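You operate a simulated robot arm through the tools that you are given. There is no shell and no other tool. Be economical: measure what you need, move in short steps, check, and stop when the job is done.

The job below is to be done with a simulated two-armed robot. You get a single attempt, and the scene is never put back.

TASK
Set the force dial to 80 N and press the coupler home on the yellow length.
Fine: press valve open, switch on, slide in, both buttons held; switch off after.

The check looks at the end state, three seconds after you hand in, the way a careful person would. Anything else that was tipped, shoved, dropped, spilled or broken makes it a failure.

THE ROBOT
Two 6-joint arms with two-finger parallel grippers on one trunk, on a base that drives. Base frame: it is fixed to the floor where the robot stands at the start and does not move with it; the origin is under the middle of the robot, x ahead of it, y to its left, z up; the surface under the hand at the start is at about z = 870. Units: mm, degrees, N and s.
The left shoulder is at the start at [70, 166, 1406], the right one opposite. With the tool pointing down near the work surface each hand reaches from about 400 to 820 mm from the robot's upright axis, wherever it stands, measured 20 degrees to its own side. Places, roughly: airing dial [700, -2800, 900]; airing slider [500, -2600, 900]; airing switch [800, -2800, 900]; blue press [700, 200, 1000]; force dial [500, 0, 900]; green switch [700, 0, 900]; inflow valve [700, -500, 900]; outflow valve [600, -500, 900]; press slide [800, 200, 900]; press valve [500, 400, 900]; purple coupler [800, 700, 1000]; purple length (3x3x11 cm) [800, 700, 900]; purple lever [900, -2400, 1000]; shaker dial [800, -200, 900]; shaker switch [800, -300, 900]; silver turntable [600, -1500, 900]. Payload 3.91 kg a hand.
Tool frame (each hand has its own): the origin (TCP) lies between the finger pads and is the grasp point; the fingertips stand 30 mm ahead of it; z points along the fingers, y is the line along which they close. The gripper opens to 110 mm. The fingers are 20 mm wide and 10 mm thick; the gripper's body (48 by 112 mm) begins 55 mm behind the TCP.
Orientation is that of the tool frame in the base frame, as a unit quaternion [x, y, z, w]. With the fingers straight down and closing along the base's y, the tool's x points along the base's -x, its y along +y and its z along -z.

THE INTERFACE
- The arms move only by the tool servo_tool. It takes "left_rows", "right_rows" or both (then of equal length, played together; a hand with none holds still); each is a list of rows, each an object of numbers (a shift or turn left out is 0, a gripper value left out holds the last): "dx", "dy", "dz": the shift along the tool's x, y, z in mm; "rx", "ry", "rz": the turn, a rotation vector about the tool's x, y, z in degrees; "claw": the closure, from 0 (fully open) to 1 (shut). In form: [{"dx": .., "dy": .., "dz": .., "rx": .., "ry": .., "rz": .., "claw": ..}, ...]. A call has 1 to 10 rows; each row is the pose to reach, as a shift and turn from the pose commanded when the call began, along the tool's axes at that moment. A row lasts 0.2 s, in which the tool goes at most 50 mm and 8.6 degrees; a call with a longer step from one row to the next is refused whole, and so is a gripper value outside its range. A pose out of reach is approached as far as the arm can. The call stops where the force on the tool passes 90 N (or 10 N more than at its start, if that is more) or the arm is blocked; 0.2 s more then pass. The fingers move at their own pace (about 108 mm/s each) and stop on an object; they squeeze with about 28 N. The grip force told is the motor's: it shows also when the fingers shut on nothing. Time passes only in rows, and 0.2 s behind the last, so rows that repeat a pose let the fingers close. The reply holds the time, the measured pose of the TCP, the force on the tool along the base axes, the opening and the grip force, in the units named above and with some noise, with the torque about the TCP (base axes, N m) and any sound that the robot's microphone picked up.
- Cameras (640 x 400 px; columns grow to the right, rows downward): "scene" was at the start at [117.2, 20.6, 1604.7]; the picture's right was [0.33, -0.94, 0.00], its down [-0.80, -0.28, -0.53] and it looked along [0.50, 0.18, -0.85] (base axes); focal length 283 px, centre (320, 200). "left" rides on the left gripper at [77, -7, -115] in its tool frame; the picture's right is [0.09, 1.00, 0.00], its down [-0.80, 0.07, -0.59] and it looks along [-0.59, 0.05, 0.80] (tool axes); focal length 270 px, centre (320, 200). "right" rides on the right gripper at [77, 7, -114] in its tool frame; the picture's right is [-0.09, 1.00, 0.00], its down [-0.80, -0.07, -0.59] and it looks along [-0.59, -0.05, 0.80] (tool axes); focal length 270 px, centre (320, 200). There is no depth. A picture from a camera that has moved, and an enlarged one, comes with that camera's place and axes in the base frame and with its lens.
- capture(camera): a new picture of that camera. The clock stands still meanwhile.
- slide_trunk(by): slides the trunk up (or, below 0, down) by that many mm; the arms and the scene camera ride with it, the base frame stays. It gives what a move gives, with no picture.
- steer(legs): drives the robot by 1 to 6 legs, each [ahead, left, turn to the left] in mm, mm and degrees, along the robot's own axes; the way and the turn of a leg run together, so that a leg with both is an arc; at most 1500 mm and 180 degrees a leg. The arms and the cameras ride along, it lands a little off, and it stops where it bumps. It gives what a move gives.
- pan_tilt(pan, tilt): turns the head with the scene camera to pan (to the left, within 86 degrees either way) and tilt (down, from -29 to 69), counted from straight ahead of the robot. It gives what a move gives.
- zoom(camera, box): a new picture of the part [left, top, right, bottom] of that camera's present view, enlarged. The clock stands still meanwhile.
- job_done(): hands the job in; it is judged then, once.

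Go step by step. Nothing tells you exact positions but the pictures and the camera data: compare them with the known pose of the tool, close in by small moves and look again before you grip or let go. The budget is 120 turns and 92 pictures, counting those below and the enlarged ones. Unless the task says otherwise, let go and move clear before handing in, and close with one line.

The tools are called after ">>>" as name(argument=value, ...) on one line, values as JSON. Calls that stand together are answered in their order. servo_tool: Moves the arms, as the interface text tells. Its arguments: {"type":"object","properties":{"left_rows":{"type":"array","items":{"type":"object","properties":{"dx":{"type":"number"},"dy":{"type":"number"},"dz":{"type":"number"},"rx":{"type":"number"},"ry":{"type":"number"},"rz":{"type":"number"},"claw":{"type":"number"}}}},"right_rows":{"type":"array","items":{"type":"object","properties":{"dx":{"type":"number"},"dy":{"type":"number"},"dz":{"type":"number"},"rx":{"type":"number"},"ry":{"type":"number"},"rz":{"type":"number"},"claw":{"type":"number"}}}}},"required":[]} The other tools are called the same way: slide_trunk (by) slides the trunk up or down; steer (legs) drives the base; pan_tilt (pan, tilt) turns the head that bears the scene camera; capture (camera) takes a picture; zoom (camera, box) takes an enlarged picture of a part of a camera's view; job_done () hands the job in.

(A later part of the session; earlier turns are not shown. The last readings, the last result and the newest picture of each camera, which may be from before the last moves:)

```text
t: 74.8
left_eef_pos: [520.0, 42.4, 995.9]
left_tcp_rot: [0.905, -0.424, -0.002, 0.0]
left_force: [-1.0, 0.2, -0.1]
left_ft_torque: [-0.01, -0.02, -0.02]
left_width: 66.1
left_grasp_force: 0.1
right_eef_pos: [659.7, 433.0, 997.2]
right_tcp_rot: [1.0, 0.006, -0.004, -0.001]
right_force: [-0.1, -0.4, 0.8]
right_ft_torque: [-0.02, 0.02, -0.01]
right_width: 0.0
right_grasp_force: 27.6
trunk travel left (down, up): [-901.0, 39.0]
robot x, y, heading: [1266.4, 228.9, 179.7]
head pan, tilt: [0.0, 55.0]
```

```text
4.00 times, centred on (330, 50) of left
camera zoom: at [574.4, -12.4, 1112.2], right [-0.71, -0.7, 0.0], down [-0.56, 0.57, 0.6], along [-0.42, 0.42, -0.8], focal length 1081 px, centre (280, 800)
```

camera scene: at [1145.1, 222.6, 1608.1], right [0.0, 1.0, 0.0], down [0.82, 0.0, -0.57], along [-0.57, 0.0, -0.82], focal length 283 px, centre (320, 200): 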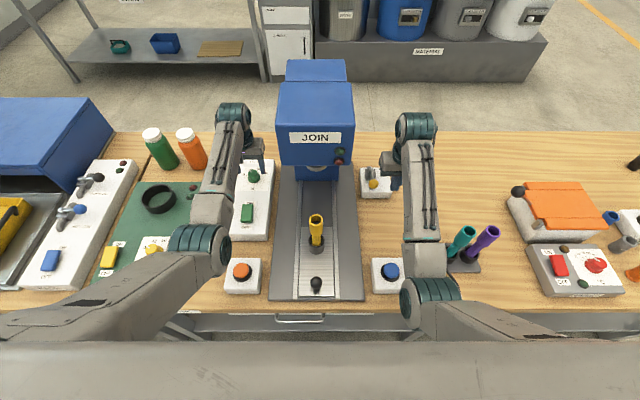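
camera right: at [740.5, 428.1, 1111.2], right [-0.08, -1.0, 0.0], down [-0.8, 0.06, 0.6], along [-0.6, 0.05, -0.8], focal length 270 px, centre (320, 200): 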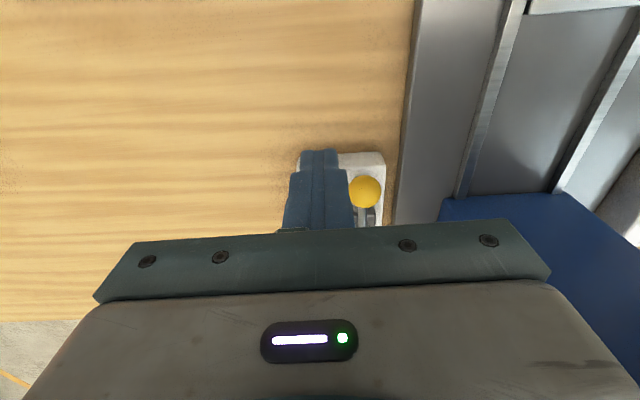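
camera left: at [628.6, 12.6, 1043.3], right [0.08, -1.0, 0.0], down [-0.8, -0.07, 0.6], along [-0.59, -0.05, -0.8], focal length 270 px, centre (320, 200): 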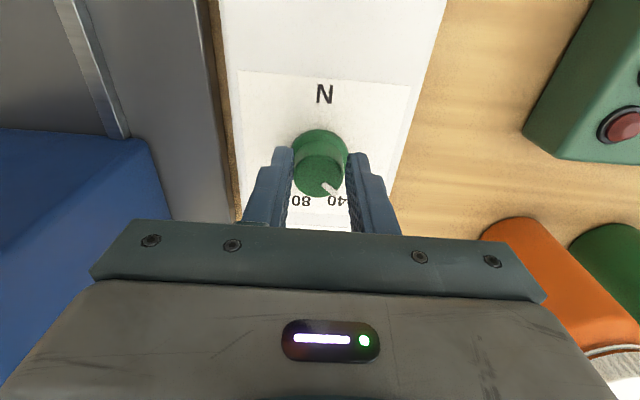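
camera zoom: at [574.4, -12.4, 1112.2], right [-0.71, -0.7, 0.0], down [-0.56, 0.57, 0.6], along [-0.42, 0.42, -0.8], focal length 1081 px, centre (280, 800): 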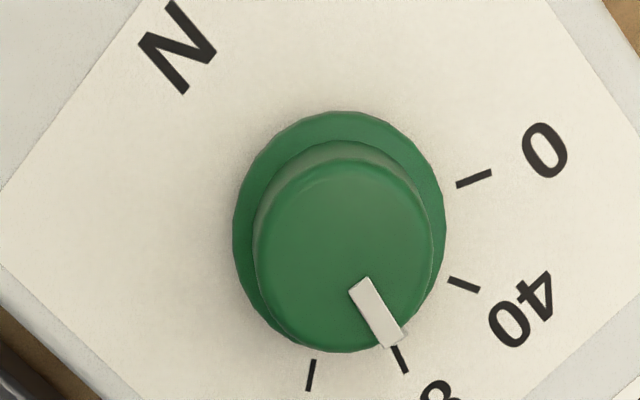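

Reading about 77 N; it needs ~3° more. Re-grip centred on the knob and nudge it.

>>> servo_tool(left_rows=[{"dx": 25, "dy": 2}, {"dx": 48, "dy": 5, "dz": 20}, {"dx": 48, "dy": 5, "dz": 45}, {"dx": 48, "dy": 5, "dz": 68}, {"dx": 48, "dy": 5, "dz": 68, "claw": 1}, {"dx": 48, "dy": 5, "dz": 68, "claw": 1}, {"dx": 48, "dy": 5, "dz": 68, "claw": 1}])

>>> servo_tool(left_rows=[{"rz": 1.5}, {"rz": 3.2}, {"rz": 3.2}])

>>> servo_tool(left_rows=[{"claw": 0.4}, {"claw": 0.4}, {"dx": 0, "dz": -25}, {"dx": -10, "dz": -50}, {"dx": -30, "dz": -70}, {"dx": -50, "dz": -70}, {"dx": -50, "dz": -70}])

>>> zoom(camera="left", box=[260, 0, 400, 100])

```text
t: 76.4
left_eef_pos: [547.2, 3.8, 930.5]
left_tcp_rot: [0.906, -0.424, -0.001, 0.0]
left_force: [0.4, 0.9, 0.4]
left_ft_torque: [0.0, -0.01, -0.04]
left_width: 0.0
left_grasp_force: 28.3
right_eef_pos: [659.4, 434.9, 997.3]
right_tcp_rot: [1.0, 0.006, -0.004, -0.001]
right_force: [0.1, -0.4, -0.3]
right_ft_torque: [-0.01, -0.05, -0.02]
right_width: 0.0
right_grasp_force: 27.6
trunk travel left (down, up): [-901.0, 39.0]
robot x, y, heading: [1268.1, 225.0, 179.7]
head pan, tilt: [0.0, 55.0]
```

```text
t: 77.2
left_eef_pos: [545.4, 4.0, 929.5]
left_tcp_rot: [0.893, -0.45, -0.002, 0.0]
left_force: [-0.4, -0.7, 1.6]
left_ft_torque: [-0.03, 0.03, -0.02]
left_width: 0.0
left_grasp_force: 28.0
right_eef_pos: [659.8, 434.5, 997.9]
right_tcp_rot: [1.0, 0.007, -0.004, 0.0]
right_force: [0.5, 0.3, -0.5]
right_ft_torque: [-0.02, -0.03, 0.0]
right_width: 0.1
right_grasp_force: 28.4
trunk travel left (down, up): [-901.0, 39.0]
robot x, y, heading: [1267.1, 225.0, 179.6]
head pan, tilt: [0.0, 55.0]
```

```text
t: 78.8
left_eef_pos: [516.9, 42.2, 999.3]
left_tcp_rot: [0.893, -0.45, -0.002, 0.0]
left_force: [-0.3, -0.4, -1.1]
left_ft_torque: [0.01, 0.02, 0.0]
left_width: 66.1
left_grasp_force: 0.1
right_eef_pos: [659.8, 434.6, 997.3]
right_tcp_rot: [1.0, 0.007, -0.003, -0.001]
right_force: [0.3, -0.2, 0.8]
right_ft_torque: [0.03, 0.02, 0.02]
right_width: 0.2
right_grasp_force: 27.7
trunk travel left (down, up): [-901.0, 39.0]
robot x, y, heading: [1265.3, 225.5, 180.0]
head pan, tilt: [0.0, 55.0]
```

```text
4.00 times, centred on (330, 50) of left
camera zoom: at [567.2, -14.5, 1114.4], right [-0.75, -0.66, 0.0], down [-0.53, 0.6, 0.6], along [-0.4, 0.45, -0.8], focal length 1081 px, centre (280, 800)
```

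zoom: 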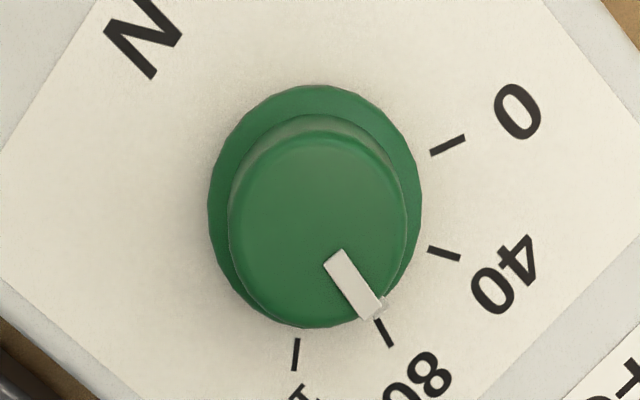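

The fingers closed above the knob (its top is lower, ~z 899), so nothing changed. I'll go 10 mm deeper at the corrected centre and turn 3.5°.

>>> servo_tool(left_rows=[{"dx": 22, "dy": 0}, {"dx": 45, "dy": 1, "dz": 20}, {"dx": 45, "dy": 1, "dz": 45}, {"dx": 45, "dy": 1, "dz": 65}, {"dx": 45, "dy": 1, "dz": 78}, {"dx": 45, "dy": 1, "dz": 78, "claw": 1}, {"dx": 45, "dy": 1, "dz": 78, "claw": 1}, {"dx": 45, "dy": 1, "dz": 78, "claw": 1}])

```text
t: 80.6
left_eef_pos: [541.6, 5.5, 921.7]
left_tcp_rot: [0.893, -0.45, -0.002, 0.001]
left_force: [-10.1, -10.6, 6.9]
left_ft_torque: [-1.23, -0.05, 0.03]
left_width: 31.7
left_grasp_force: 44.9
right_eef_pos: [659.8, 433.5, 996.6]
right_tcp_rot: [1.0, 0.007, -0.004, -0.002]
right_force: [-0.1, -0.6, 0.5]
right_ft_torque: [0.0, -0.02, 0.04]
right_width: 0.0
right_grasp_force: 28.4
trunk travel left (down, up): [-901.0, 39.0]
robot x, y, heading: [1265.3, 224.3, 179.8]
head pan, tilt: [0.0, 55.0]
```

Gripped at 31.7 mm. Turn 3.5°, release, lift and read again.

>>> servo_tool(left_rows=[{"rz": 1.5}, {"rz": 3.5}, {"rz": 3.5}])

>>> servo_tool(left_rows=[{"claw": 0.4}, {"claw": 0.4}, {"dx": 0, "dz": -25}, {"dx": -10, "dz": -50}, {"dx": -30, "dz": -70}, {"dx": -50, "dz": -78}, {"dx": -50, "dz": -78}])

>>> zoom(camera="left", box=[260, 0, 400, 100])

```text
t: 81.4
left_eef_pos: [541.0, 4.4, 922.1]
left_tcp_rot: [0.879, -0.477, -0.003, 0.001]
left_force: [-16.4, -17.4, 12.1]
left_ft_torque: [-1.53, -0.03, 0.07]
left_width: 31.4
left_grasp_force: 44.9
right_eef_pos: [659.8, 432.5, 996.5]
right_tcp_rot: [1.0, 0.006, -0.003, -0.002]
right_force: [-1.1, -0.1, 0.3]
right_ft_torque: [0.01, -0.01, 0.0]
right_width: 0.0
right_grasp_force: 28.3
trunk travel left (down, up): [-901.0, 39.0]
robot x, y, heading: [1265.0, 222.7, 180.0]
head pan, tilt: [0.0, 55.0]
```

```text
t: 83.0
left_eef_pos: [516.4, 49.0, 1000.0]
left_tcp_rot: [0.879, -0.476, -0.002, 0.0]
left_force: [0.2, -0.4, -0.4]
left_ft_torque: [-0.01, 0.0, -0.01]
left_width: 65.9
left_grasp_force: 0.1
right_eef_pos: [660.9, 434.9, 996.5]
right_tcp_rot: [1.0, 0.006, -0.004, -0.001]
right_force: [-0.3, -0.1, -0.9]
right_ft_torque: [-0.01, -0.02, 0.01]
right_width: 0.0
right_grasp_force: 28.3
trunk travel left (down, up): [-901.0, 39.0]
robot x, y, heading: [1265.4, 227.6, 179.6]
head pan, tilt: [0.0, 55.0]
```

```text
4.00 times, centred on (330, 50) of left
camera zoom: at [563.6, -12.4, 1115.7], right [-0.79, -0.62, 0.0], down [-0.49, 0.63, 0.6], along [-0.37, 0.47, -0.8], focal length 1081 px, centre (280, 800)
```

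zoom: 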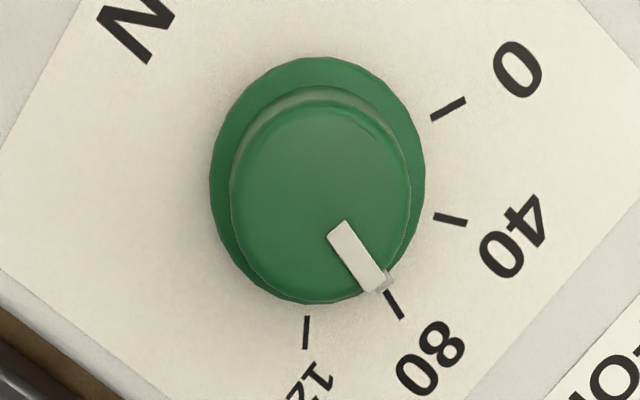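

By in-plane geometry the pointer (≈15°) now lies on the 80 tick (≈15°). Next, the switch: I'll straighten the left hand, close it and move near the green rocker.

>>> servo_tool(left_rows=[{"dx": 16, "dy": -12, "rz": -8}, {"dx": 32, "dy": -25, "rz": -16}, {"dx": 48, "dy": -38, "rz": -24}, {"dx": 64, "dy": -50, "rz": -32, "claw": 1}, {"dx": 80, "dy": -62, "rz": -40}, {"dx": 96, "dy": -75, "rz": -48}, {"dx": 112, "dy": -87, "rz": -57, "dz": 10}, {"dx": 112, "dy": -87, "rz": -57, "dz": 10}])

>>> capture(camera="left")

>>> capture(camera="scene")

```text
refused: row 7 steps farther than a row can; nothing moved
```

```text
55 pictures are left
camera left: at [563.6, -12.4, 1115.7], right [-0.79, -0.62, 0.0], down [-0.49, 0.63, 0.6], along [-0.37, 0.47, -0.8], focal length 270 px, centre (320, 200)
```

left: 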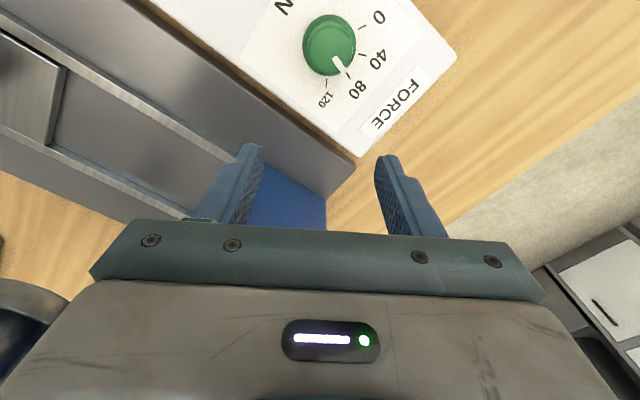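

```text
54 pictures are left
camera scene: at [1145.6, 222.4, 1608.1], right [0.0, 1.0, 0.0], down [0.82, 0.0, -0.57], along [-0.57, 0.0, -0.82], focal length 283 px, centre (320, 200)
```

scene: 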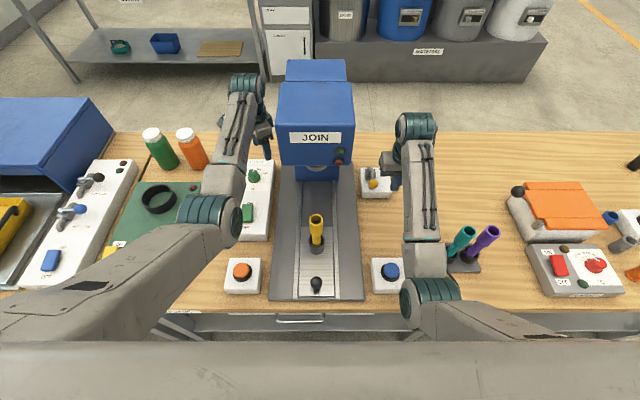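

The last rotation step was 9°; splitting it evenly.

>>> servo_tool(left_rows=[{"dx": 16, "dy": -12, "rz": -8}, {"dx": 32, "dy": -25, "rz": -16}, {"dx": 48, "dy": -38, "rz": -24}, {"dx": 64, "dy": -50, "rz": -32, "claw": 1}, {"dx": 80, "dy": -62, "rz": -40}, {"dx": 96, "dy": -75, "rz": -48}, {"dx": 112, "dy": -87, "rz": -56, "dz": 10}, {"dx": 112, "dy": -87, "rz": -57, "dz": 10}])

>>> capture(camera="left")

```text
t: 84.8
left_eef_pos: [649.5, 1.3, 990.3]
left_tcp_rot: [1.0, 0.002, -0.002, 0.0]
left_force: [-0.5, -0.8, 0.5]
left_ft_torque: [-0.01, 0.03, 0.01]
left_width: 0.1
left_grasp_force: 27.6
right_eef_pos: [660.9, 435.7, 996.4]
right_tcp_rot: [1.0, 0.006, -0.004, -0.001]
right_force: [0.2, 0.5, 0.4]
right_ft_torque: [0.01, 0.02, 0.0]
right_width: 0.0
right_grasp_force: 28.2
trunk travel left (down, up): [-901.0, 39.0]
robot x, y, heading: [1267.1, 222.9, 179.7]
head pan, tilt: [0.0, 55.0]
```

```text
53 pictures are left
camera left: at [726.4, 9.0, 1104.8], right [0.09, -1.0, 0.0], down [-0.8, -0.07, 0.6], along [-0.59, -0.05, -0.8], focal length 270 px, centre (320, 200)
```

left: 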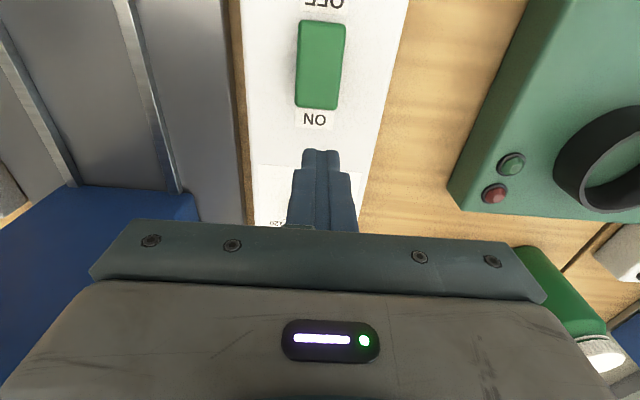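

The rocker spans x≈659–713, ON end nearest the dial. I'll press straight down on the ON end in small steps.

>>> servo_tool(left_rows=[{"dx": 10, "dy": -3, "dz": 20}, {"dx": 19, "dy": -5, "dz": 45}, {"dx": 19, "dy": -5, "dz": 58}, {"dx": 19, "dy": -5, "dz": 62}, {"dx": 19, "dy": -5, "dz": 66}, {"dx": 19, "dy": -5, "dz": 70}])

>>> capture(camera="left")

```text
t: 86.2
left_eef_pos: [668.7, 7.4, 918.9]
left_tcp_rot: [1.0, 0.001, -0.002, -0.001]
left_force: [0.0, -0.2, -0.8]
left_ft_torque: [0.0, 0.0, 0.0]
left_width: 0.0
left_grasp_force: 28.3
right_eef_pos: [659.7, 434.5, 997.5]
right_tcp_rot: [1.0, 0.007, -0.003, -0.001]
right_force: [0.5, -0.4, -0.4]
right_ft_torque: [0.02, 0.02, 0.01]
right_width: 0.0
right_grasp_force: 27.7
trunk travel left (down, up): [-901.0, 39.0]
robot x, y, heading: [1267.2, 228.1, 179.8]
head pan, tilt: [0.0, 55.0]
```

```text
52 pictures are left
camera left: at [745.2, 14.3, 1034.9], right [0.09, -1.0, 0.0], down [-0.8, -0.07, 0.6], along [-0.59, -0.05, -0.8], focal length 270 px, centre (320, 200)
```

left: 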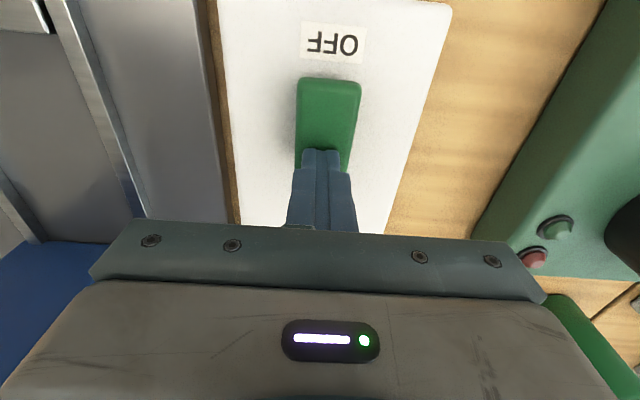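

No contact yet at tip z 889; continue slowly.

>>> servo_tool(left_rows=[{"dz": 2}, {"dz": 4}, {"dz": 6}, {"dz": 8}, {"dz": 10}])

```text
t: 87.4
left_eef_pos: [669.6, 8.4, 919.7]
left_tcp_rot: [1.0, 0.001, -0.012, 0.0]
left_force: [-9.3, -9.5, 58.5]
left_ft_torque: [-0.17, -0.3, -0.63]
left_width: 0.1
left_grasp_force: 27.6
right_eef_pos: [664.6, 435.0, 1001.1]
right_tcp_rot: [1.0, 0.006, -0.006, 0.0]
right_force: [-0.3, -0.2, -0.4]
right_ft_torque: [-0.02, 0.0, 0.01]
right_width: 0.0
right_grasp_force: 28.3
trunk travel left (down, up): [-901.0, 39.0]
robot x, y, heading: [1262.5, 222.4, 180.1]
head pan, tilt: [0.0, 55.0]
```

58 N of contact; I'll back up and see whether the rocker has flipped.

>>> servo_tool(left_rows=[{"dz": -15}, {"dx": -10, "dz": -40}, {"dx": -40, "dz": -60}, {"dx": -45, "dz": -70}])

>>> capture(camera="left")

>>> zoom(camera="scene", box=[210, 130, 290, 250])

```text
t: 88.4
left_eef_pos: [623.7, 7.9, 978.6]
left_tcp_rot: [1.0, 0.001, 0.0, -0.001]
left_force: [0.8, 1.0, 0.1]
left_ft_torque: [0.01, -0.01, 0.02]
left_width: 0.0
left_grasp_force: 28.3
right_eef_pos: [659.0, 434.3, 995.6]
right_tcp_rot: [1.0, 0.006, -0.004, -0.001]
right_force: [-0.3, -0.8, 0.0]
right_ft_torque: [-0.01, -0.04, -0.03]
right_width: 0.2
right_grasp_force: 27.9
trunk travel left (down, up): [-901.0, 39.0]
robot x, y, heading: [1267.0, 225.0, 179.7]
head pan, tilt: [0.0, 55.0]
```

```text
51 pictures are left
camera left: at [699.6, 14.3, 1094.5], right [0.09, -1.0, 0.0], down [-0.8, -0.07, 0.6], along [-0.59, -0.05, -0.8], focal length 270 px, centre (320, 200)
```

left: 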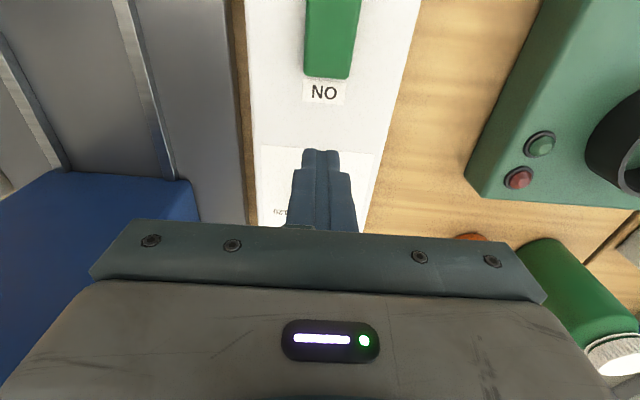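

```text
3.33 times, centred on (250, 190) of scene
camera zoom: at [1144.0, 222.5, 1607.9], right [0.0, 1.0, 0.0], down [0.82, 0.0, -0.57], along [-0.57, 0.0, -0.82], focal length 944 px, centre (553, 233)
```

zoom: 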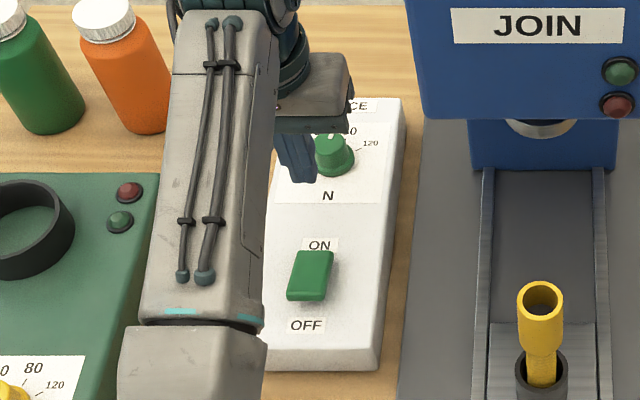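

The rocker has flipped to ON. The slide knob is too close to my axis for reach, so I'll lift the left hand, back the robot off 90 mm and look.

>>> servo_tool(left_rows=[{"dz": -20}])

>>> steer(legs=[[-95, 0, 0]])

>>> capture(camera="scene")

>>> zoom(camera="scene", box=[270, 90, 370, 160])

```text
t: 88.8
left_eef_pos: [622.3, 6.6, 999.9]
left_tcp_rot: [1.0, 0.001, 0.0, 0.0]
left_force: [0.1, -0.4, -1.2]
left_ft_torque: [0.01, 0.0, -0.02]
left_width: 0.4
left_grasp_force: 27.7
right_eef_pos: [660.6, 435.6, 997.0]
right_tcp_rot: [1.0, 0.006, -0.003, -0.001]
right_force: [0.2, -0.1, -0.9]
right_ft_torque: [0.04, -0.01, -0.02]
right_width: 0.0
right_grasp_force: 27.9
trunk travel left (down, up): [-901.0, 39.0]
robot x, y, heading: [1266.9, 226.4, 179.7]
head pan, tilt: [0.0, 55.0]
```

```text
t: 89.9
left_eef_pos: [715.6, 7.6, 998.1]
left_tcp_rot: [1.0, 0.001, 0.001, -0.001]
left_force: [-0.1, -0.3, -0.8]
left_ft_torque: [0.01, -0.02, 0.02]
left_width: 0.0
left_grasp_force: 28.3
right_eef_pos: [752.1, 434.4, 994.4]
right_tcp_rot: [1.0, 0.006, -0.003, 0.0]
right_force: [-0.3, 0.0, -0.2]
right_ft_torque: [0.0, 0.01, -0.02]
right_width: 0.2
right_grasp_force: 27.6
trunk travel left (down, up): [-901.0, 39.0]
robot x, y, heading: [1361.5, 223.6, 180.0]
head pan, tilt: [0.0, 55.0]
```

```text
49 pictures are left
camera scene: at [1235.2, 222.5, 1607.6], right [0.0, 1.0, 0.0], down [0.82, 0.0, -0.57], along [-0.57, 0.0, -0.82], focal length 283 px, centre (320, 200)
```

scene: 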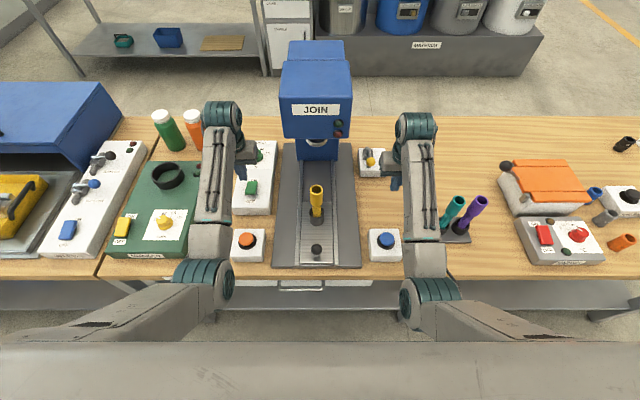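

```text
5.71 times, centred on (320, 125) of scene
camera zoom: at [1235.2, 222.5, 1607.6], right [0.0, 1.0, 0.0], down [0.82, 0.0, -0.57], along [-0.57, 0.0, -0.82], focal length 1618 px, centre (320, 629)
```

zoom: 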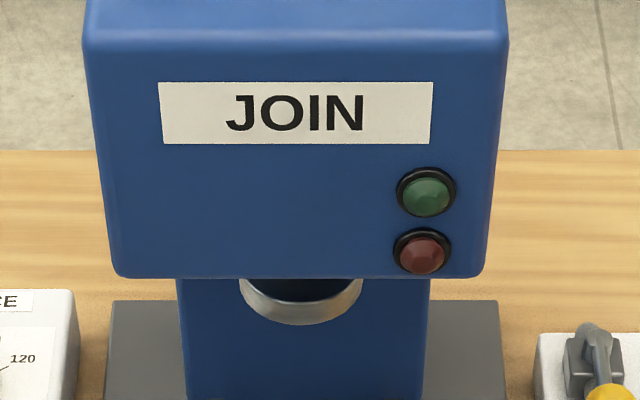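

Slide knob at ≈(908,213,900). I'll bring the closed right hand around to the robot side of it.

>>> servo_tool(right_rows=[{"dx": 40, "dz": -10}, {"dx": 85, "dz": -15}, {"dx": 130, "dz": -15}, {"dx": 175, "dz": -10}, {"dx": 188, "dy": 40}, {"dx": 188, "dy": 85}, {"dx": 188, "dy": 130}, {"dx": 188, "dy": 175}, {"dx": 188, "dy": 220}, {"dx": 188, "dy": 221, "dz": 20}])

>>> capture(camera="right")

>>> capture(camera="scene")

```text
t: 91.4
left_eef_pos: [717.6, 8.6, 1000.2]
left_tcp_rot: [1.0, 0.0, -0.002, 0.0]
left_force: [-0.3, 0.4, -0.5]
left_ft_torque: [0.01, -0.02, 0.01]
left_width: 0.0
left_grasp_force: 28.0
right_eef_pos: [941.7, 434.0, 968.7]
right_tcp_rot: [0.997, 0.006, -0.002, -0.082]
right_force: [0.1, 0.5, 0.9]
right_ft_torque: [-0.04, 0.02, -0.04]
right_width: 0.1
right_grasp_force: 28.0
right hand out of reach, approached as far as the arm can: row 1, 2, 3, 4, 5, 6, 7
trunk travel left (down, up): [-901.0, 39.0]
robot x, y, heading: [1360.5, 223.7, 179.9]
head pan, tilt: [0.0, 55.0]
stopped in row 7 (right hand): the arm was blocked; the commanded pose is now the measured one
```

```text
47 pictures are left
camera right: at [1020.2, 410.7, 1078.3], right [-0.08, -0.98, -0.16], down [-0.8, -0.04, 0.6], along [-0.6, 0.17, -0.78], focal length 270 px, centre (320, 200)
```

right: 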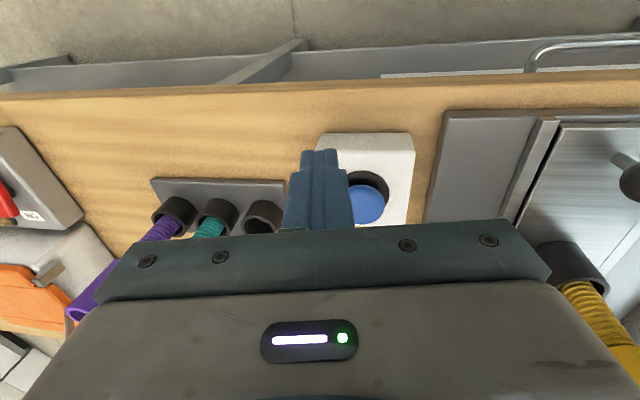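

```text
46 pictures are left
camera scene: at [1239.4, 225.3, 1608.1], right [0.0, 1.0, 0.0], down [0.82, 0.0, -0.57], along [-0.57, 0.0, -0.82], focal length 283 px, centre (320, 200)
```

scene: 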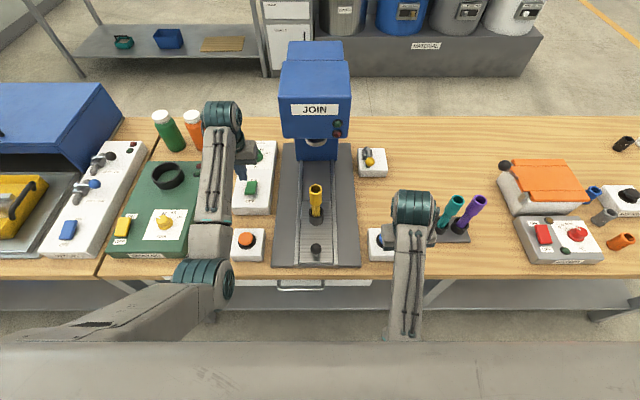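

The arm is too folded at this distance. I'll back off another 110 mm and re-level the right hand, then come round to the slide knob.

>>> steer(legs=[[-110, 0, 0]])

>>> servo_tool(right_rows=[{"dx": -30, "rx": -5}, {"dx": -60, "rx": -9.4, "dz": -5}, {"dx": -80, "rx": -9.4, "dz": -10}])

```text
t: 92.6
left_eef_pos: [828.6, 5.9, 997.8]
left_tcp_rot: [1.0, 0.001, 0.0, -0.001]
left_force: [-0.7, 0.8, 0.1]
left_ft_torque: [-0.03, 0.03, 0.01]
left_width: 0.0
left_grasp_force: 27.8
right_eef_pos: [1050.7, 430.9, 966.9]
right_tcp_rot: [0.997, 0.006, -0.002, -0.083]
right_force: [0.5, -0.4, 0.1]
right_ft_torque: [-0.01, -0.02, 0.03]
right_width: 0.0
right_grasp_force: 27.4
trunk travel left (down, up): [-901.0, 39.0]
robot x, y, heading: [1471.9, 221.9, 179.8]
head pan, tilt: [0.0, 55.0]
```

```text
t: 93.4
left_eef_pos: [829.9, 5.3, 1000.4]
left_tcp_rot: [1.0, 0.003, -0.003, -0.001]
left_force: [0.7, 0.5, 0.6]
left_ft_torque: [0.01, -0.01, 0.02]
left_width: 0.3
left_grasp_force: 28.1
right_eef_pos: [968.7, 424.7, 959.6]
right_tcp_rot: [1.0, 0.007, -0.004, 0.0]
right_force: [-0.1, 0.5, -1.6]
right_ft_torque: [0.01, 0.0, -0.03]
right_width: 0.2
right_grasp_force: 27.1
right hand out of reach, approached as far as the arm can: row 1, 2, 3
trunk travel left (down, up): [-901.0, 39.0]
robot x, y, heading: [1469.7, 222.2, 179.9]
head pan, tilt: [0.0, 55.0]
```

Level again. Now across to just in front of the slide knob.

>>> servo_tool(right_rows=[{"dx": -4, "dy": 36}, {"dx": -8, "dy": 72}, {"dx": -12, "dy": 108}, {"dx": -16, "dy": 144}, {"dx": -20, "dy": 180}, {"dx": -22, "dy": 212}, {"dx": -22, "dy": 212}])

>>> capture(camera="right")

>>> capture(camera="scene")

```text
t: 94.3
left_eef_pos: [827.3, 6.9, 1000.1]
left_tcp_rot: [1.0, 0.001, -0.001, -0.001]
left_force: [0.2, -0.1, 0.6]
left_ft_torque: [-0.03, 0.0, -0.01]
left_width: 0.0
left_grasp_force: 28.0
right_eef_pos: [956.9, 402.4, 927.7]
right_tcp_rot: [0.997, -0.009, 0.007, -0.079]
right_force: [0.2, -0.5, 0.6]
right_ft_torque: [-0.03, 0.01, 0.02]
right_width: 0.0
right_grasp_force: 27.9
right hand out of reach, approached as far as the arm can: row 4
trunk travel left (down, up): [-901.0, 39.0]
robot x, y, heading: [1469.7, 223.8, 180.0]
head pan, tilt: [0.0, 55.0]
stopped in row 4 (right hand): the arm was blocked; the commanded pose is now the measured one
```

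```text
45 pictures are left
camera right: at [1031.8, 376.9, 1040.2], right [-0.11, -0.98, -0.16], down [-0.81, -0.01, 0.59], along [-0.58, 0.19, -0.79], focal length 270 px, centre (320, 200)
```

right: 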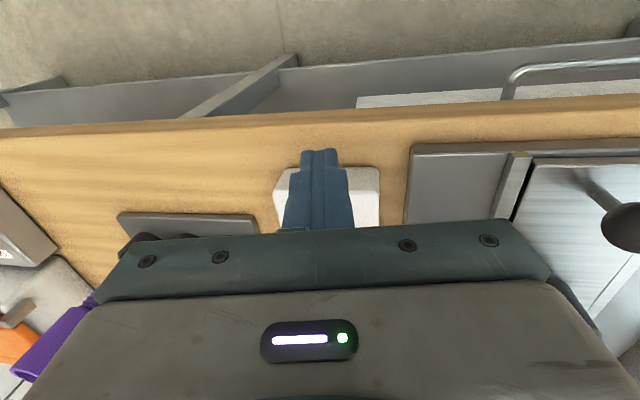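

```text
44 pictures are left
camera scene: at [1349.8, 222.9, 1608.0], right [0.0, 1.0, 0.0], down [0.82, 0.0, -0.57], along [-0.57, 0.0, -0.82], focal length 283 px, centre (320, 200)
```

scene: 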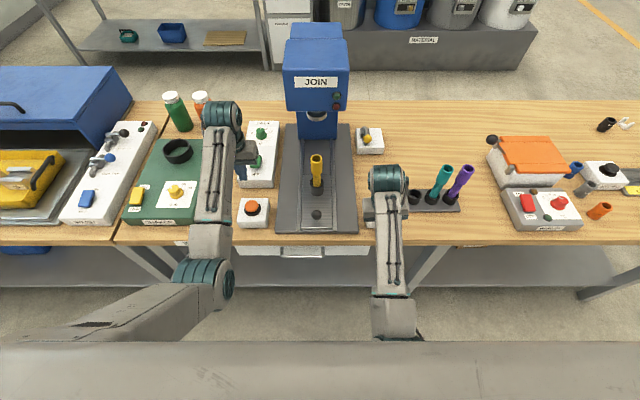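

The right arm can't fold to the centre line here. I'll return it to its last good level pose and shift the robot sideways so the knob is on the right hand's own side.

>>> servo_tool(right_rows=[{"dx": 4, "dy": -8, "dz": -12, "rx": -4}, {"dx": 8, "dy": -16, "dz": -24, "rx": -9}, {"dx": 12, "dy": -22, "dz": -32, "rx": -9}])

>>> steer(legs=[[0, 205, 0]])

>>> capture(camera="right")

>>> capture(camera="scene")

```text
t: 95.1
left_eef_pos: [828.3, 5.2, 1000.4]
left_tcp_rot: [1.0, 0.001, -0.002, 0.0]
left_force: [-0.2, -0.5, 0.0]
left_ft_torque: [-0.02, -0.02, 0.0]
left_width: 0.1
left_grasp_force: 27.8
right_eef_pos: [965.4, 413.6, 954.9]
right_tcp_rot: [1.0, -0.01, 0.006, 0.001]
right_force: [0.0, 0.3, -0.1]
right_ft_torque: [0.0, 0.01, 0.0]
right_width: 0.1
right_grasp_force: 28.6
right hand out of reach, approached as far as the arm can: row 3
trunk travel left (down, up): [-901.0, 39.0]
robot x, y, heading: [1474.5, 224.5, 180.0]
head pan, tilt: [0.0, 55.0]
```

```text
t: 96.7
left_eef_pos: [828.1, -197.2, 1001.1]
left_tcp_rot: [1.0, 0.002, -0.002, 0.0]
left_force: [0.9, 0.5, 0.5]
left_ft_torque: [-0.03, 0.0, 0.0]
left_width: 0.0
left_grasp_force: 28.1
right_eef_pos: [964.8, 211.8, 953.2]
right_tcp_rot: [1.0, -0.01, 0.005, 0.002]
right_force: [-0.9, 1.0, 0.2]
right_ft_torque: [-0.03, -0.02, -0.02]
right_width: 0.0
right_grasp_force: 28.0
trunk travel left (down, up): [-901.0, 39.0]
robot x, y, heading: [1467.0, 21.8, 180.0]
head pan, tilt: [0.0, 55.0]
```

```text
43 pictures are left
camera right: at [1040.9, 205.0, 1068.2], right [-0.11, -0.99, 0.0], down [-0.81, 0.09, 0.59], along [-0.58, 0.06, -0.81], focal length 270 px, centre (320, 200)
```

right: 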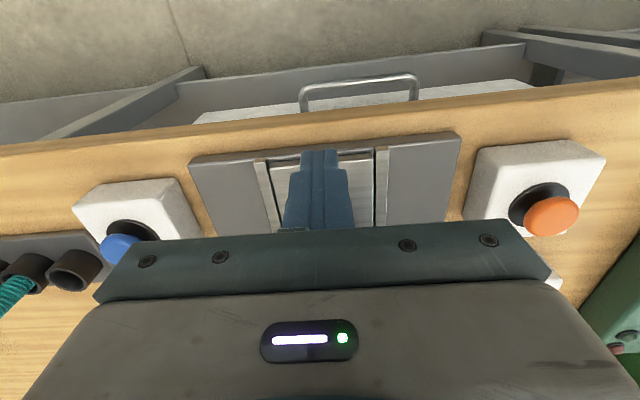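

```text
42 pictures are left
camera scene: at [1350.3, 21.4, 1608.1], right [0.0, 1.0, 0.0], down [0.82, 0.0, -0.57], along [-0.57, 0.0, -0.82], focal length 283 px, centre (320, 200)
```

scene: 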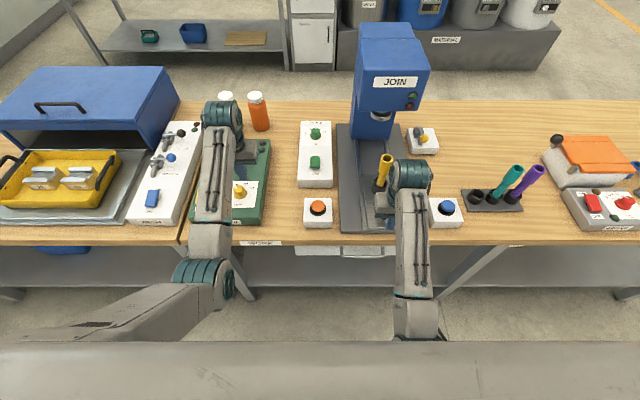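

The finger is lined up with the slide. Lower it and advance until it touches the knob.

>>> servo_tool(right_rows=[{"dz": 12}, {"dz": 24}, {"dz": 31}, {"dx": -10, "dz": 31}, {"dx": -20, "dz": 31}, {"dx": -30, "dz": 31}, {"dx": -40, "dz": 31}, {"dx": -50, "dz": 31}])

>>> capture(camera="scene")

```text
t: 98.5
left_eef_pos: [828.9, -199.1, 1000.9]
left_tcp_rot: [1.0, 0.002, -0.001, -0.001]
left_force: [1.1, 1.6, -0.6]
left_ft_torque: [0.01, 0.01, -0.01]
left_width: 0.0
left_grasp_force: 28.2
right_eef_pos: [915.8, 211.3, 923.0]
right_tcp_rot: [1.0, -0.01, 0.005, 0.0]
right_force: [1.4, -0.6, 2.1]
right_ft_torque: [-0.05, 0.0, 0.0]
right_width: 0.1
right_grasp_force: 28.6
trunk travel left (down, up): [-901.0, 39.0]
robot x, y, heading: [1471.4, 17.5, 179.9]
head pan, tilt: [0.0, 55.0]
```

```text
41 pictures are left
camera scene: at [1350.4, 17.7, 1608.1], right [0.0, 1.0, 0.0], down [0.82, 0.0, -0.57], along [-0.57, 0.0, -0.82], focal length 283 px, centre (320, 200)
```

scene: 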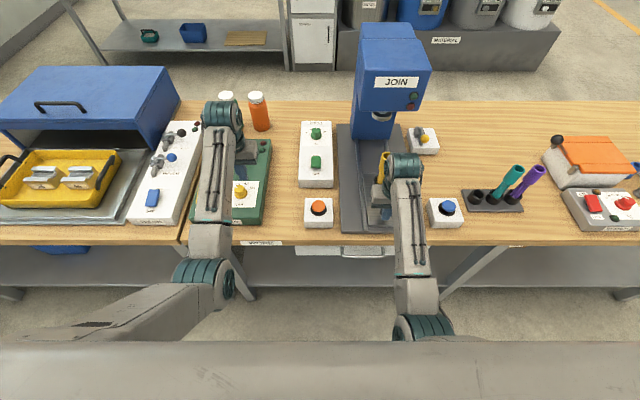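

Light contact; pushing on gently in small steps.

>>> servo_tool(right_rows=[{"dx": -7}, {"dx": -14}, {"dx": -21}, {"dx": -28}, {"dx": -35}, {"dx": -42}, {"dx": -49}, {"dx": -56}, {"dx": -63}, {"dx": -70}])

>>> zoom(camera="scene", box=[320, 70, 460, 240])

>>> capture(camera="right")

```text
t: 100.7
left_eef_pos: [829.1, -197.9, 999.3]
left_tcp_rot: [1.0, 0.002, -0.002, -0.001]
left_force: [0.6, 0.5, 1.2]
left_ft_torque: [0.01, -0.01, 0.02]
left_width: 0.0
left_grasp_force: 28.2
right_eef_pos: [844.6, 212.8, 921.4]
right_tcp_rot: [1.0, -0.009, 0.005, 0.0]
right_force: [1.0, 0.4, 0.6]
right_ft_torque: [-0.01, -0.02, -0.02]
right_width: 0.1
right_grasp_force: 27.8
trunk travel left (down, up): [-901.0, 39.0]
robot x, y, heading: [1471.6, 20.4, 179.8]
head pan, tilt: [0.0, 55.0]
```

```text
2.35 times, centred on (390, 155) of scene
camera zoom: at [1350.1, 17.8, 1608.1], right [0.0, 1.0, 0.0], down [0.82, 0.0, -0.57], along [-0.57, 0.0, -0.82], focal length 666 px, centre (155, 306)
```

zoom: 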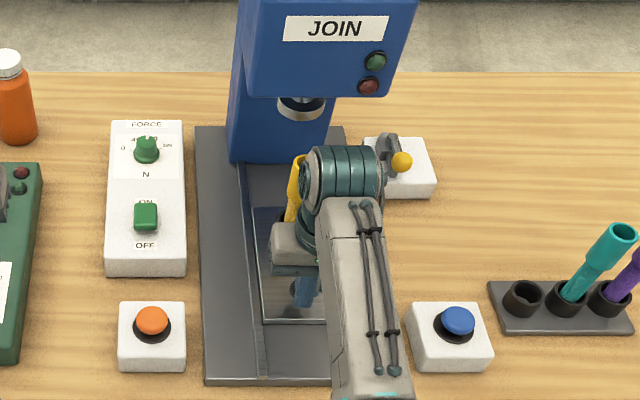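

```text
39 pictures are left
camera right: at [921.0, 205.4, 1036.0], right [-0.11, -0.99, 0.0], down [-0.81, 0.09, 0.59], along [-0.58, 0.06, -0.81], focal length 270 px, centre (320, 200)
```

right: 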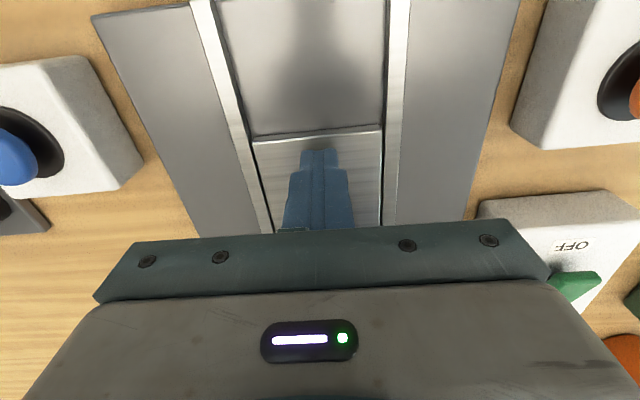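

The slide is gliding in cleanly. Keep pushing to its stop.

>>> servo_tool(right_rows=[{"dx": -7}, {"dx": -14}, {"dx": -21}, {"dx": -28}, {"dx": -35}, {"dx": -42}, {"dx": -49}])

>>> zoom(camera="scene", box=[320, 70, 460, 240])

```text
t: 102.3
left_eef_pos: [828.6, -199.1, 1000.0]
left_tcp_rot: [1.0, 0.002, -0.001, -0.001]
left_force: [-0.8, 0.0, -0.4]
left_ft_torque: [-0.01, 0.0, 0.0]
left_width: 0.0
left_grasp_force: 28.2
right_eef_pos: [794.2, 212.6, 921.5]
right_tcp_rot: [1.0, -0.009, 0.005, 0.0]
right_force: [0.5, -0.3, 0.0]
right_ft_torque: [-0.01, -0.04, 0.0]
right_width: 0.1
right_grasp_force: 28.2
trunk travel left (down, up): [-901.0, 39.0]
robot x, y, heading: [1473.4, 15.5, 179.8]
head pan, tilt: [0.0, 55.0]
```

```text
2.35 times, centred on (390, 155) of scene
camera zoom: at [1350.1, 17.9, 1608.1], right [0.0, 1.0, 0.0], down [0.82, 0.0, -0.57], along [-0.57, 0.0, -0.82], focal length 666 px, centre (155, 306)
```

zoom: 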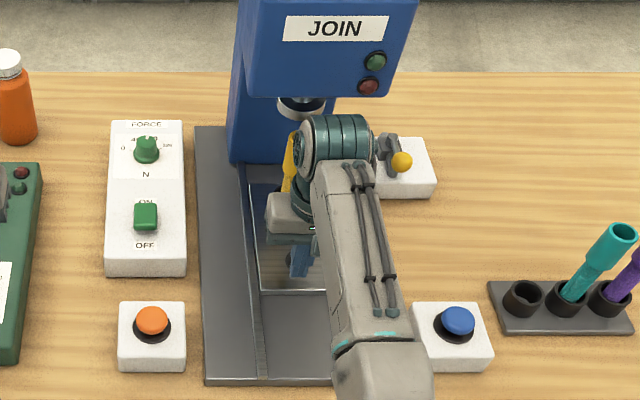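

Continuing to the stop with smaller steps.

>>> servo_tool(right_rows=[{"dx": -5}, {"dx": -10}, {"dx": -15}, {"dx": -20}, {"dx": -25}, {"dx": -30}])

>>> zoom(camera="scene", box=[320, 70, 460, 240])

```text
t: 103.7
left_eef_pos: [828.7, -198.9, 999.2]
left_tcp_rot: [1.0, 0.002, -0.002, 0.0]
left_force: [-0.6, 0.2, -0.6]
left_ft_torque: [0.0, 0.0, 0.01]
left_width: 0.0
left_grasp_force: 28.2
right_eef_pos: [765.4, 214.6, 920.9]
right_tcp_rot: [1.0, -0.01, 0.005, 0.0]
right_force: [-0.6, 0.6, 0.0]
right_ft_torque: [0.02, 0.0, 0.0]
right_width: 0.1
right_grasp_force: 27.6
trunk travel left (down, up): [-901.0, 39.0]
robot x, y, heading: [1469.7, 18.0, 180.0]
head pan, tilt: [0.0, 55.0]
```

```text
2.35 times, centred on (390, 155) of scene
camera zoom: at [1350.2, 17.9, 1608.1], right [0.0, 1.0, 0.0], down [0.82, 0.0, -0.57], along [-0.57, 0.0, -0.82], focal length 666 px, centre (155, 306)
```

zoom: 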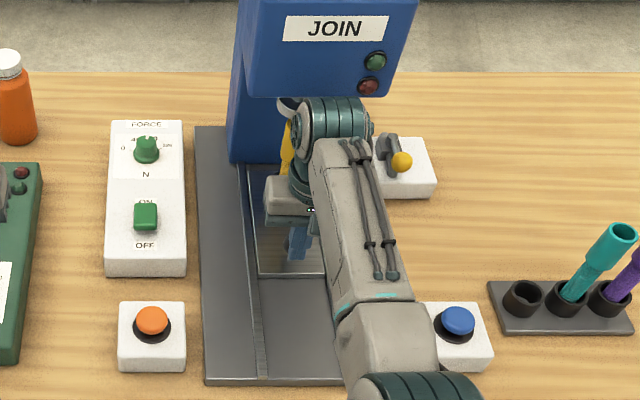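

The wrist is getting close to the press head. I'll back off, tilt the hand so the fingers lean forward with the wrist held back, and finish the push that way.

>>> servo_tool(right_rows=[{"dx": 20}, {"dx": 45}, {"dx": 50, "dz": 2, "ry": -8}, {"dx": 50, "dz": 3, "ry": -16}, {"dx": 50, "dz": 5, "ry": -24}, {"dx": 50, "dz": 6, "ry": -32}, {"dx": 50, "dz": 6, "ry": -36}])

>>> zoom(camera="scene", box=[320, 70, 460, 240])

>>> capture(camera="right")

```text
t: 105.3
left_eef_pos: [829.2, -198.4, 1000.5]
left_tcp_rot: [1.0, 0.001, -0.001, -0.001]
left_force: [0.3, -0.2, -0.1]
left_ft_torque: [0.03, 0.01, 0.0]
left_width: 0.0
left_grasp_force: 28.3
right_eef_pos: [816.5, 212.8, 916.5]
right_tcp_rot: [0.952, -0.009, -0.304, -0.003]
right_force: [-0.3, 1.1, 0.2]
right_ft_torque: [-0.02, -0.01, 0.0]
right_width: 0.0
right_grasp_force: 28.1
trunk travel left (down, up): [-901.0, 39.0]
robot x, y, heading: [1470.8, 20.4, 180.1]
head pan, tilt: [0.0, 55.0]
```

```text
2.35 times, centred on (390, 155) of scene
camera zoom: at [1350.5, 17.8, 1608.1], right [0.0, 1.0, 0.0], down [0.82, 0.0, -0.57], along [-0.57, 0.0, -0.82], focal length 666 px, centre (155, 306)
```

zoom: 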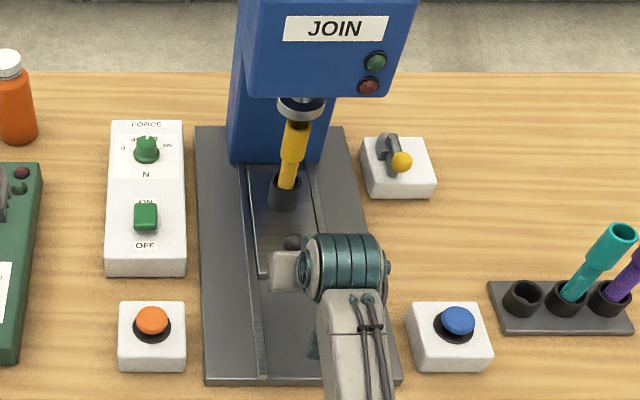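

```text
35 pictures are left
camera right: at [946.2, 204.6, 963.4], right [-0.09, -0.99, 0.05], down [-0.31, 0.08, 0.95], along [-0.95, 0.07, -0.31], focal length 270 px, centre (320, 200)
```

right: 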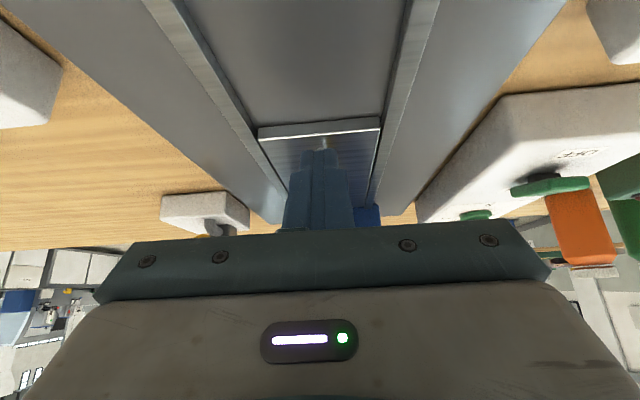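

The coupler stands right in front of the ram. Advance with the tilted hand until the slide stops.

>>> servo_tool(right_rows=[{"dx": -9.7, "dz": 7.1}, {"dx": -19.4, "dz": 14.1}, {"dx": -25.9, "dz": 18.8}, {"dx": -32.4, "dz": 23.5}, {"dx": -36.4, "dz": 26.5}, {"dx": -40.5, "dz": 29.4}, {"dx": -44.5, "dz": 32.3}, {"dx": -48.5, "dz": 35.3}, {"dx": -52.6, "dz": 38.2}, {"dx": -56.6, "dz": 41.2}])

>>> zoom(camera="scene", box=[320, 70, 460, 240])

```text
t: 107.5
left_eef_pos: [838.4, -198.8, 1006.4]
left_tcp_rot: [1.0, 0.002, -0.007, -0.001]
left_force: [-0.9, 0.0, 0.4]
left_ft_torque: [0.02, 0.0, -0.02]
left_width: 0.1
left_grasp_force: 28.2
right_eef_pos: [755.1, 214.1, 922.4]
right_tcp_rot: [0.951, -0.009, -0.309, -0.003]
right_force: [41.3, -1.4, 25.4]
right_ft_torque: [0.07, -0.39, -0.02]
right_width: 0.2
right_grasp_force: 27.9
trunk travel left (down, up): [-901.0, 39.0]
robot x, y, heading: [1469.5, 20.1, 179.9]
head pan, tilt: [0.0, 55.0]
```

```text
2.35 times, centred on (390, 155) of scene
camera zoom: at [1366.1, 16.2, 1609.6], right [0.0, 1.0, 0.0], down [0.81, 0.0, -0.58], along [-0.58, 0.0, -0.81], focal length 666 px, centre (155, 306)
```

zoom: 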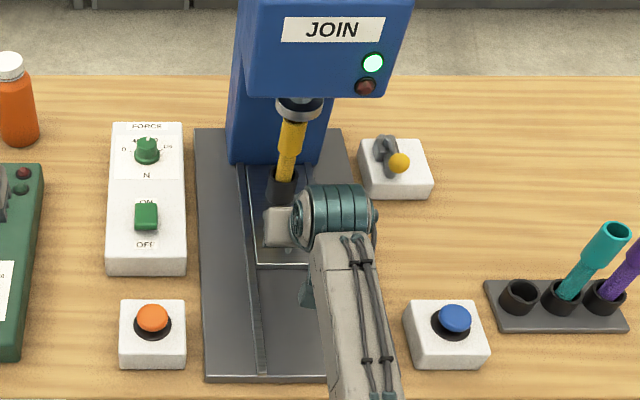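

The green lamp is lit: slide home and press ready. I'll withdraw, level the right hand, and recentre the robot between the two buttons.

>>> servo_tool(right_rows=[{"dx": 20, "dz": -14}, {"dx": 48, "dz": -35}, {"dx": 65, "dz": -75, "ry": 8}, {"dx": 70, "dz": -100, "ry": 16}, {"dx": 75, "dz": -120, "ry": 24}, {"dx": 75, "dz": -120, "ry": 32}, {"dx": 75, "dz": -120, "ry": 36}])

>>> steer(legs=[[0, -195, 0]])

>>> capture(camera="scene")

>>> capture(camera="right")

>>> capture(camera="left")

```text
t: 109.1
left_eef_pos: [828.3, -198.8, 999.1]
left_tcp_rot: [1.0, 0.002, -0.001, -0.001]
left_force: [-0.8, -0.8, 0.1]
left_ft_torque: [-0.05, -0.01, 0.03]
left_width: 0.0
left_grasp_force: 28.2
right_eef_pos: [874.4, 211.8, 968.0]
right_tcp_rot: [1.0, -0.01, 0.007, 0.0]
right_force: [-0.1, 0.0, -0.6]
right_ft_torque: [-0.04, -0.03, -0.01]
right_width: 0.1
right_grasp_force: 27.7
trunk travel left (down, up): [-901.0, 39.0]
robot x, y, heading: [1471.9, 19.8, 180.0]
head pan, tilt: [0.0, 55.0]
```

```text
t: 110.7
left_eef_pos: [828.9, -4.1, 999.1]
left_tcp_rot: [1.0, 0.001, -0.001, -0.002]
left_force: [0.6, -0.5, -0.4]
left_ft_torque: [0.02, -0.05, 0.02]
left_width: 0.0
left_grasp_force: 28.0
right_eef_pos: [876.8, 406.3, 970.0]
right_tcp_rot: [1.0, -0.01, 0.006, -0.001]
right_force: [0.1, -0.1, 0.9]
right_ft_torque: [0.0, -0.01, -0.01]
right_width: 0.0
right_grasp_force: 27.7
trunk travel left (down, up): [-901.0, 39.0]
robot x, y, heading: [1475.3, 215.0, 179.9]
head pan, tilt: [0.0, 55.0]
```

```text
33 pictures are left
camera scene: at [1350.6, 210.2, 1608.1], right [0.0, 1.0, 0.0], down [0.82, 0.0, -0.57], along [-0.57, 0.0, -0.82], focal length 283 px, centre (320, 200)
```

scene: 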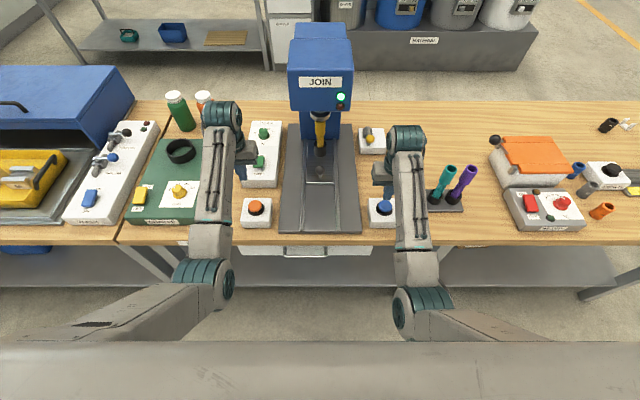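

```text
32 pictures are left
camera right: at [953.1, 398.9, 1084.1], right [-0.11, -0.99, 0.0], down [-0.81, 0.09, 0.59], along [-0.58, 0.07, -0.81], focal length 270 px, centre (320, 200)
```

right: 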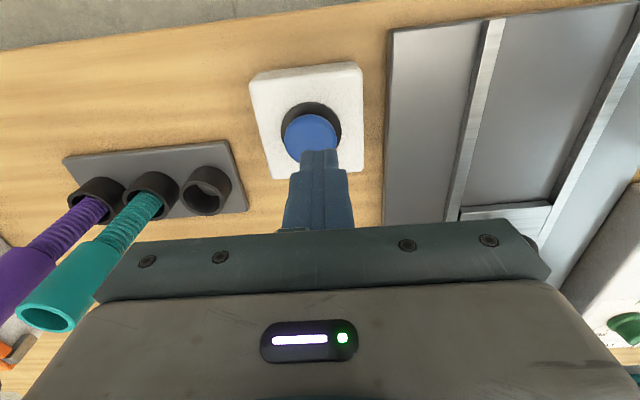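

```text
31 pictures are left
camera left: at [905.4, 2.3, 1114.6], right [0.09, -1.0, 0.0], down [-0.8, -0.07, 0.6], along [-0.59, -0.05, -0.8], focal length 270 px, centre (320, 200)
```

left: 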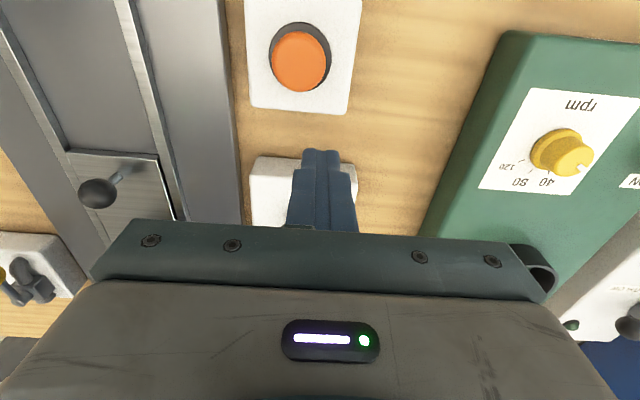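

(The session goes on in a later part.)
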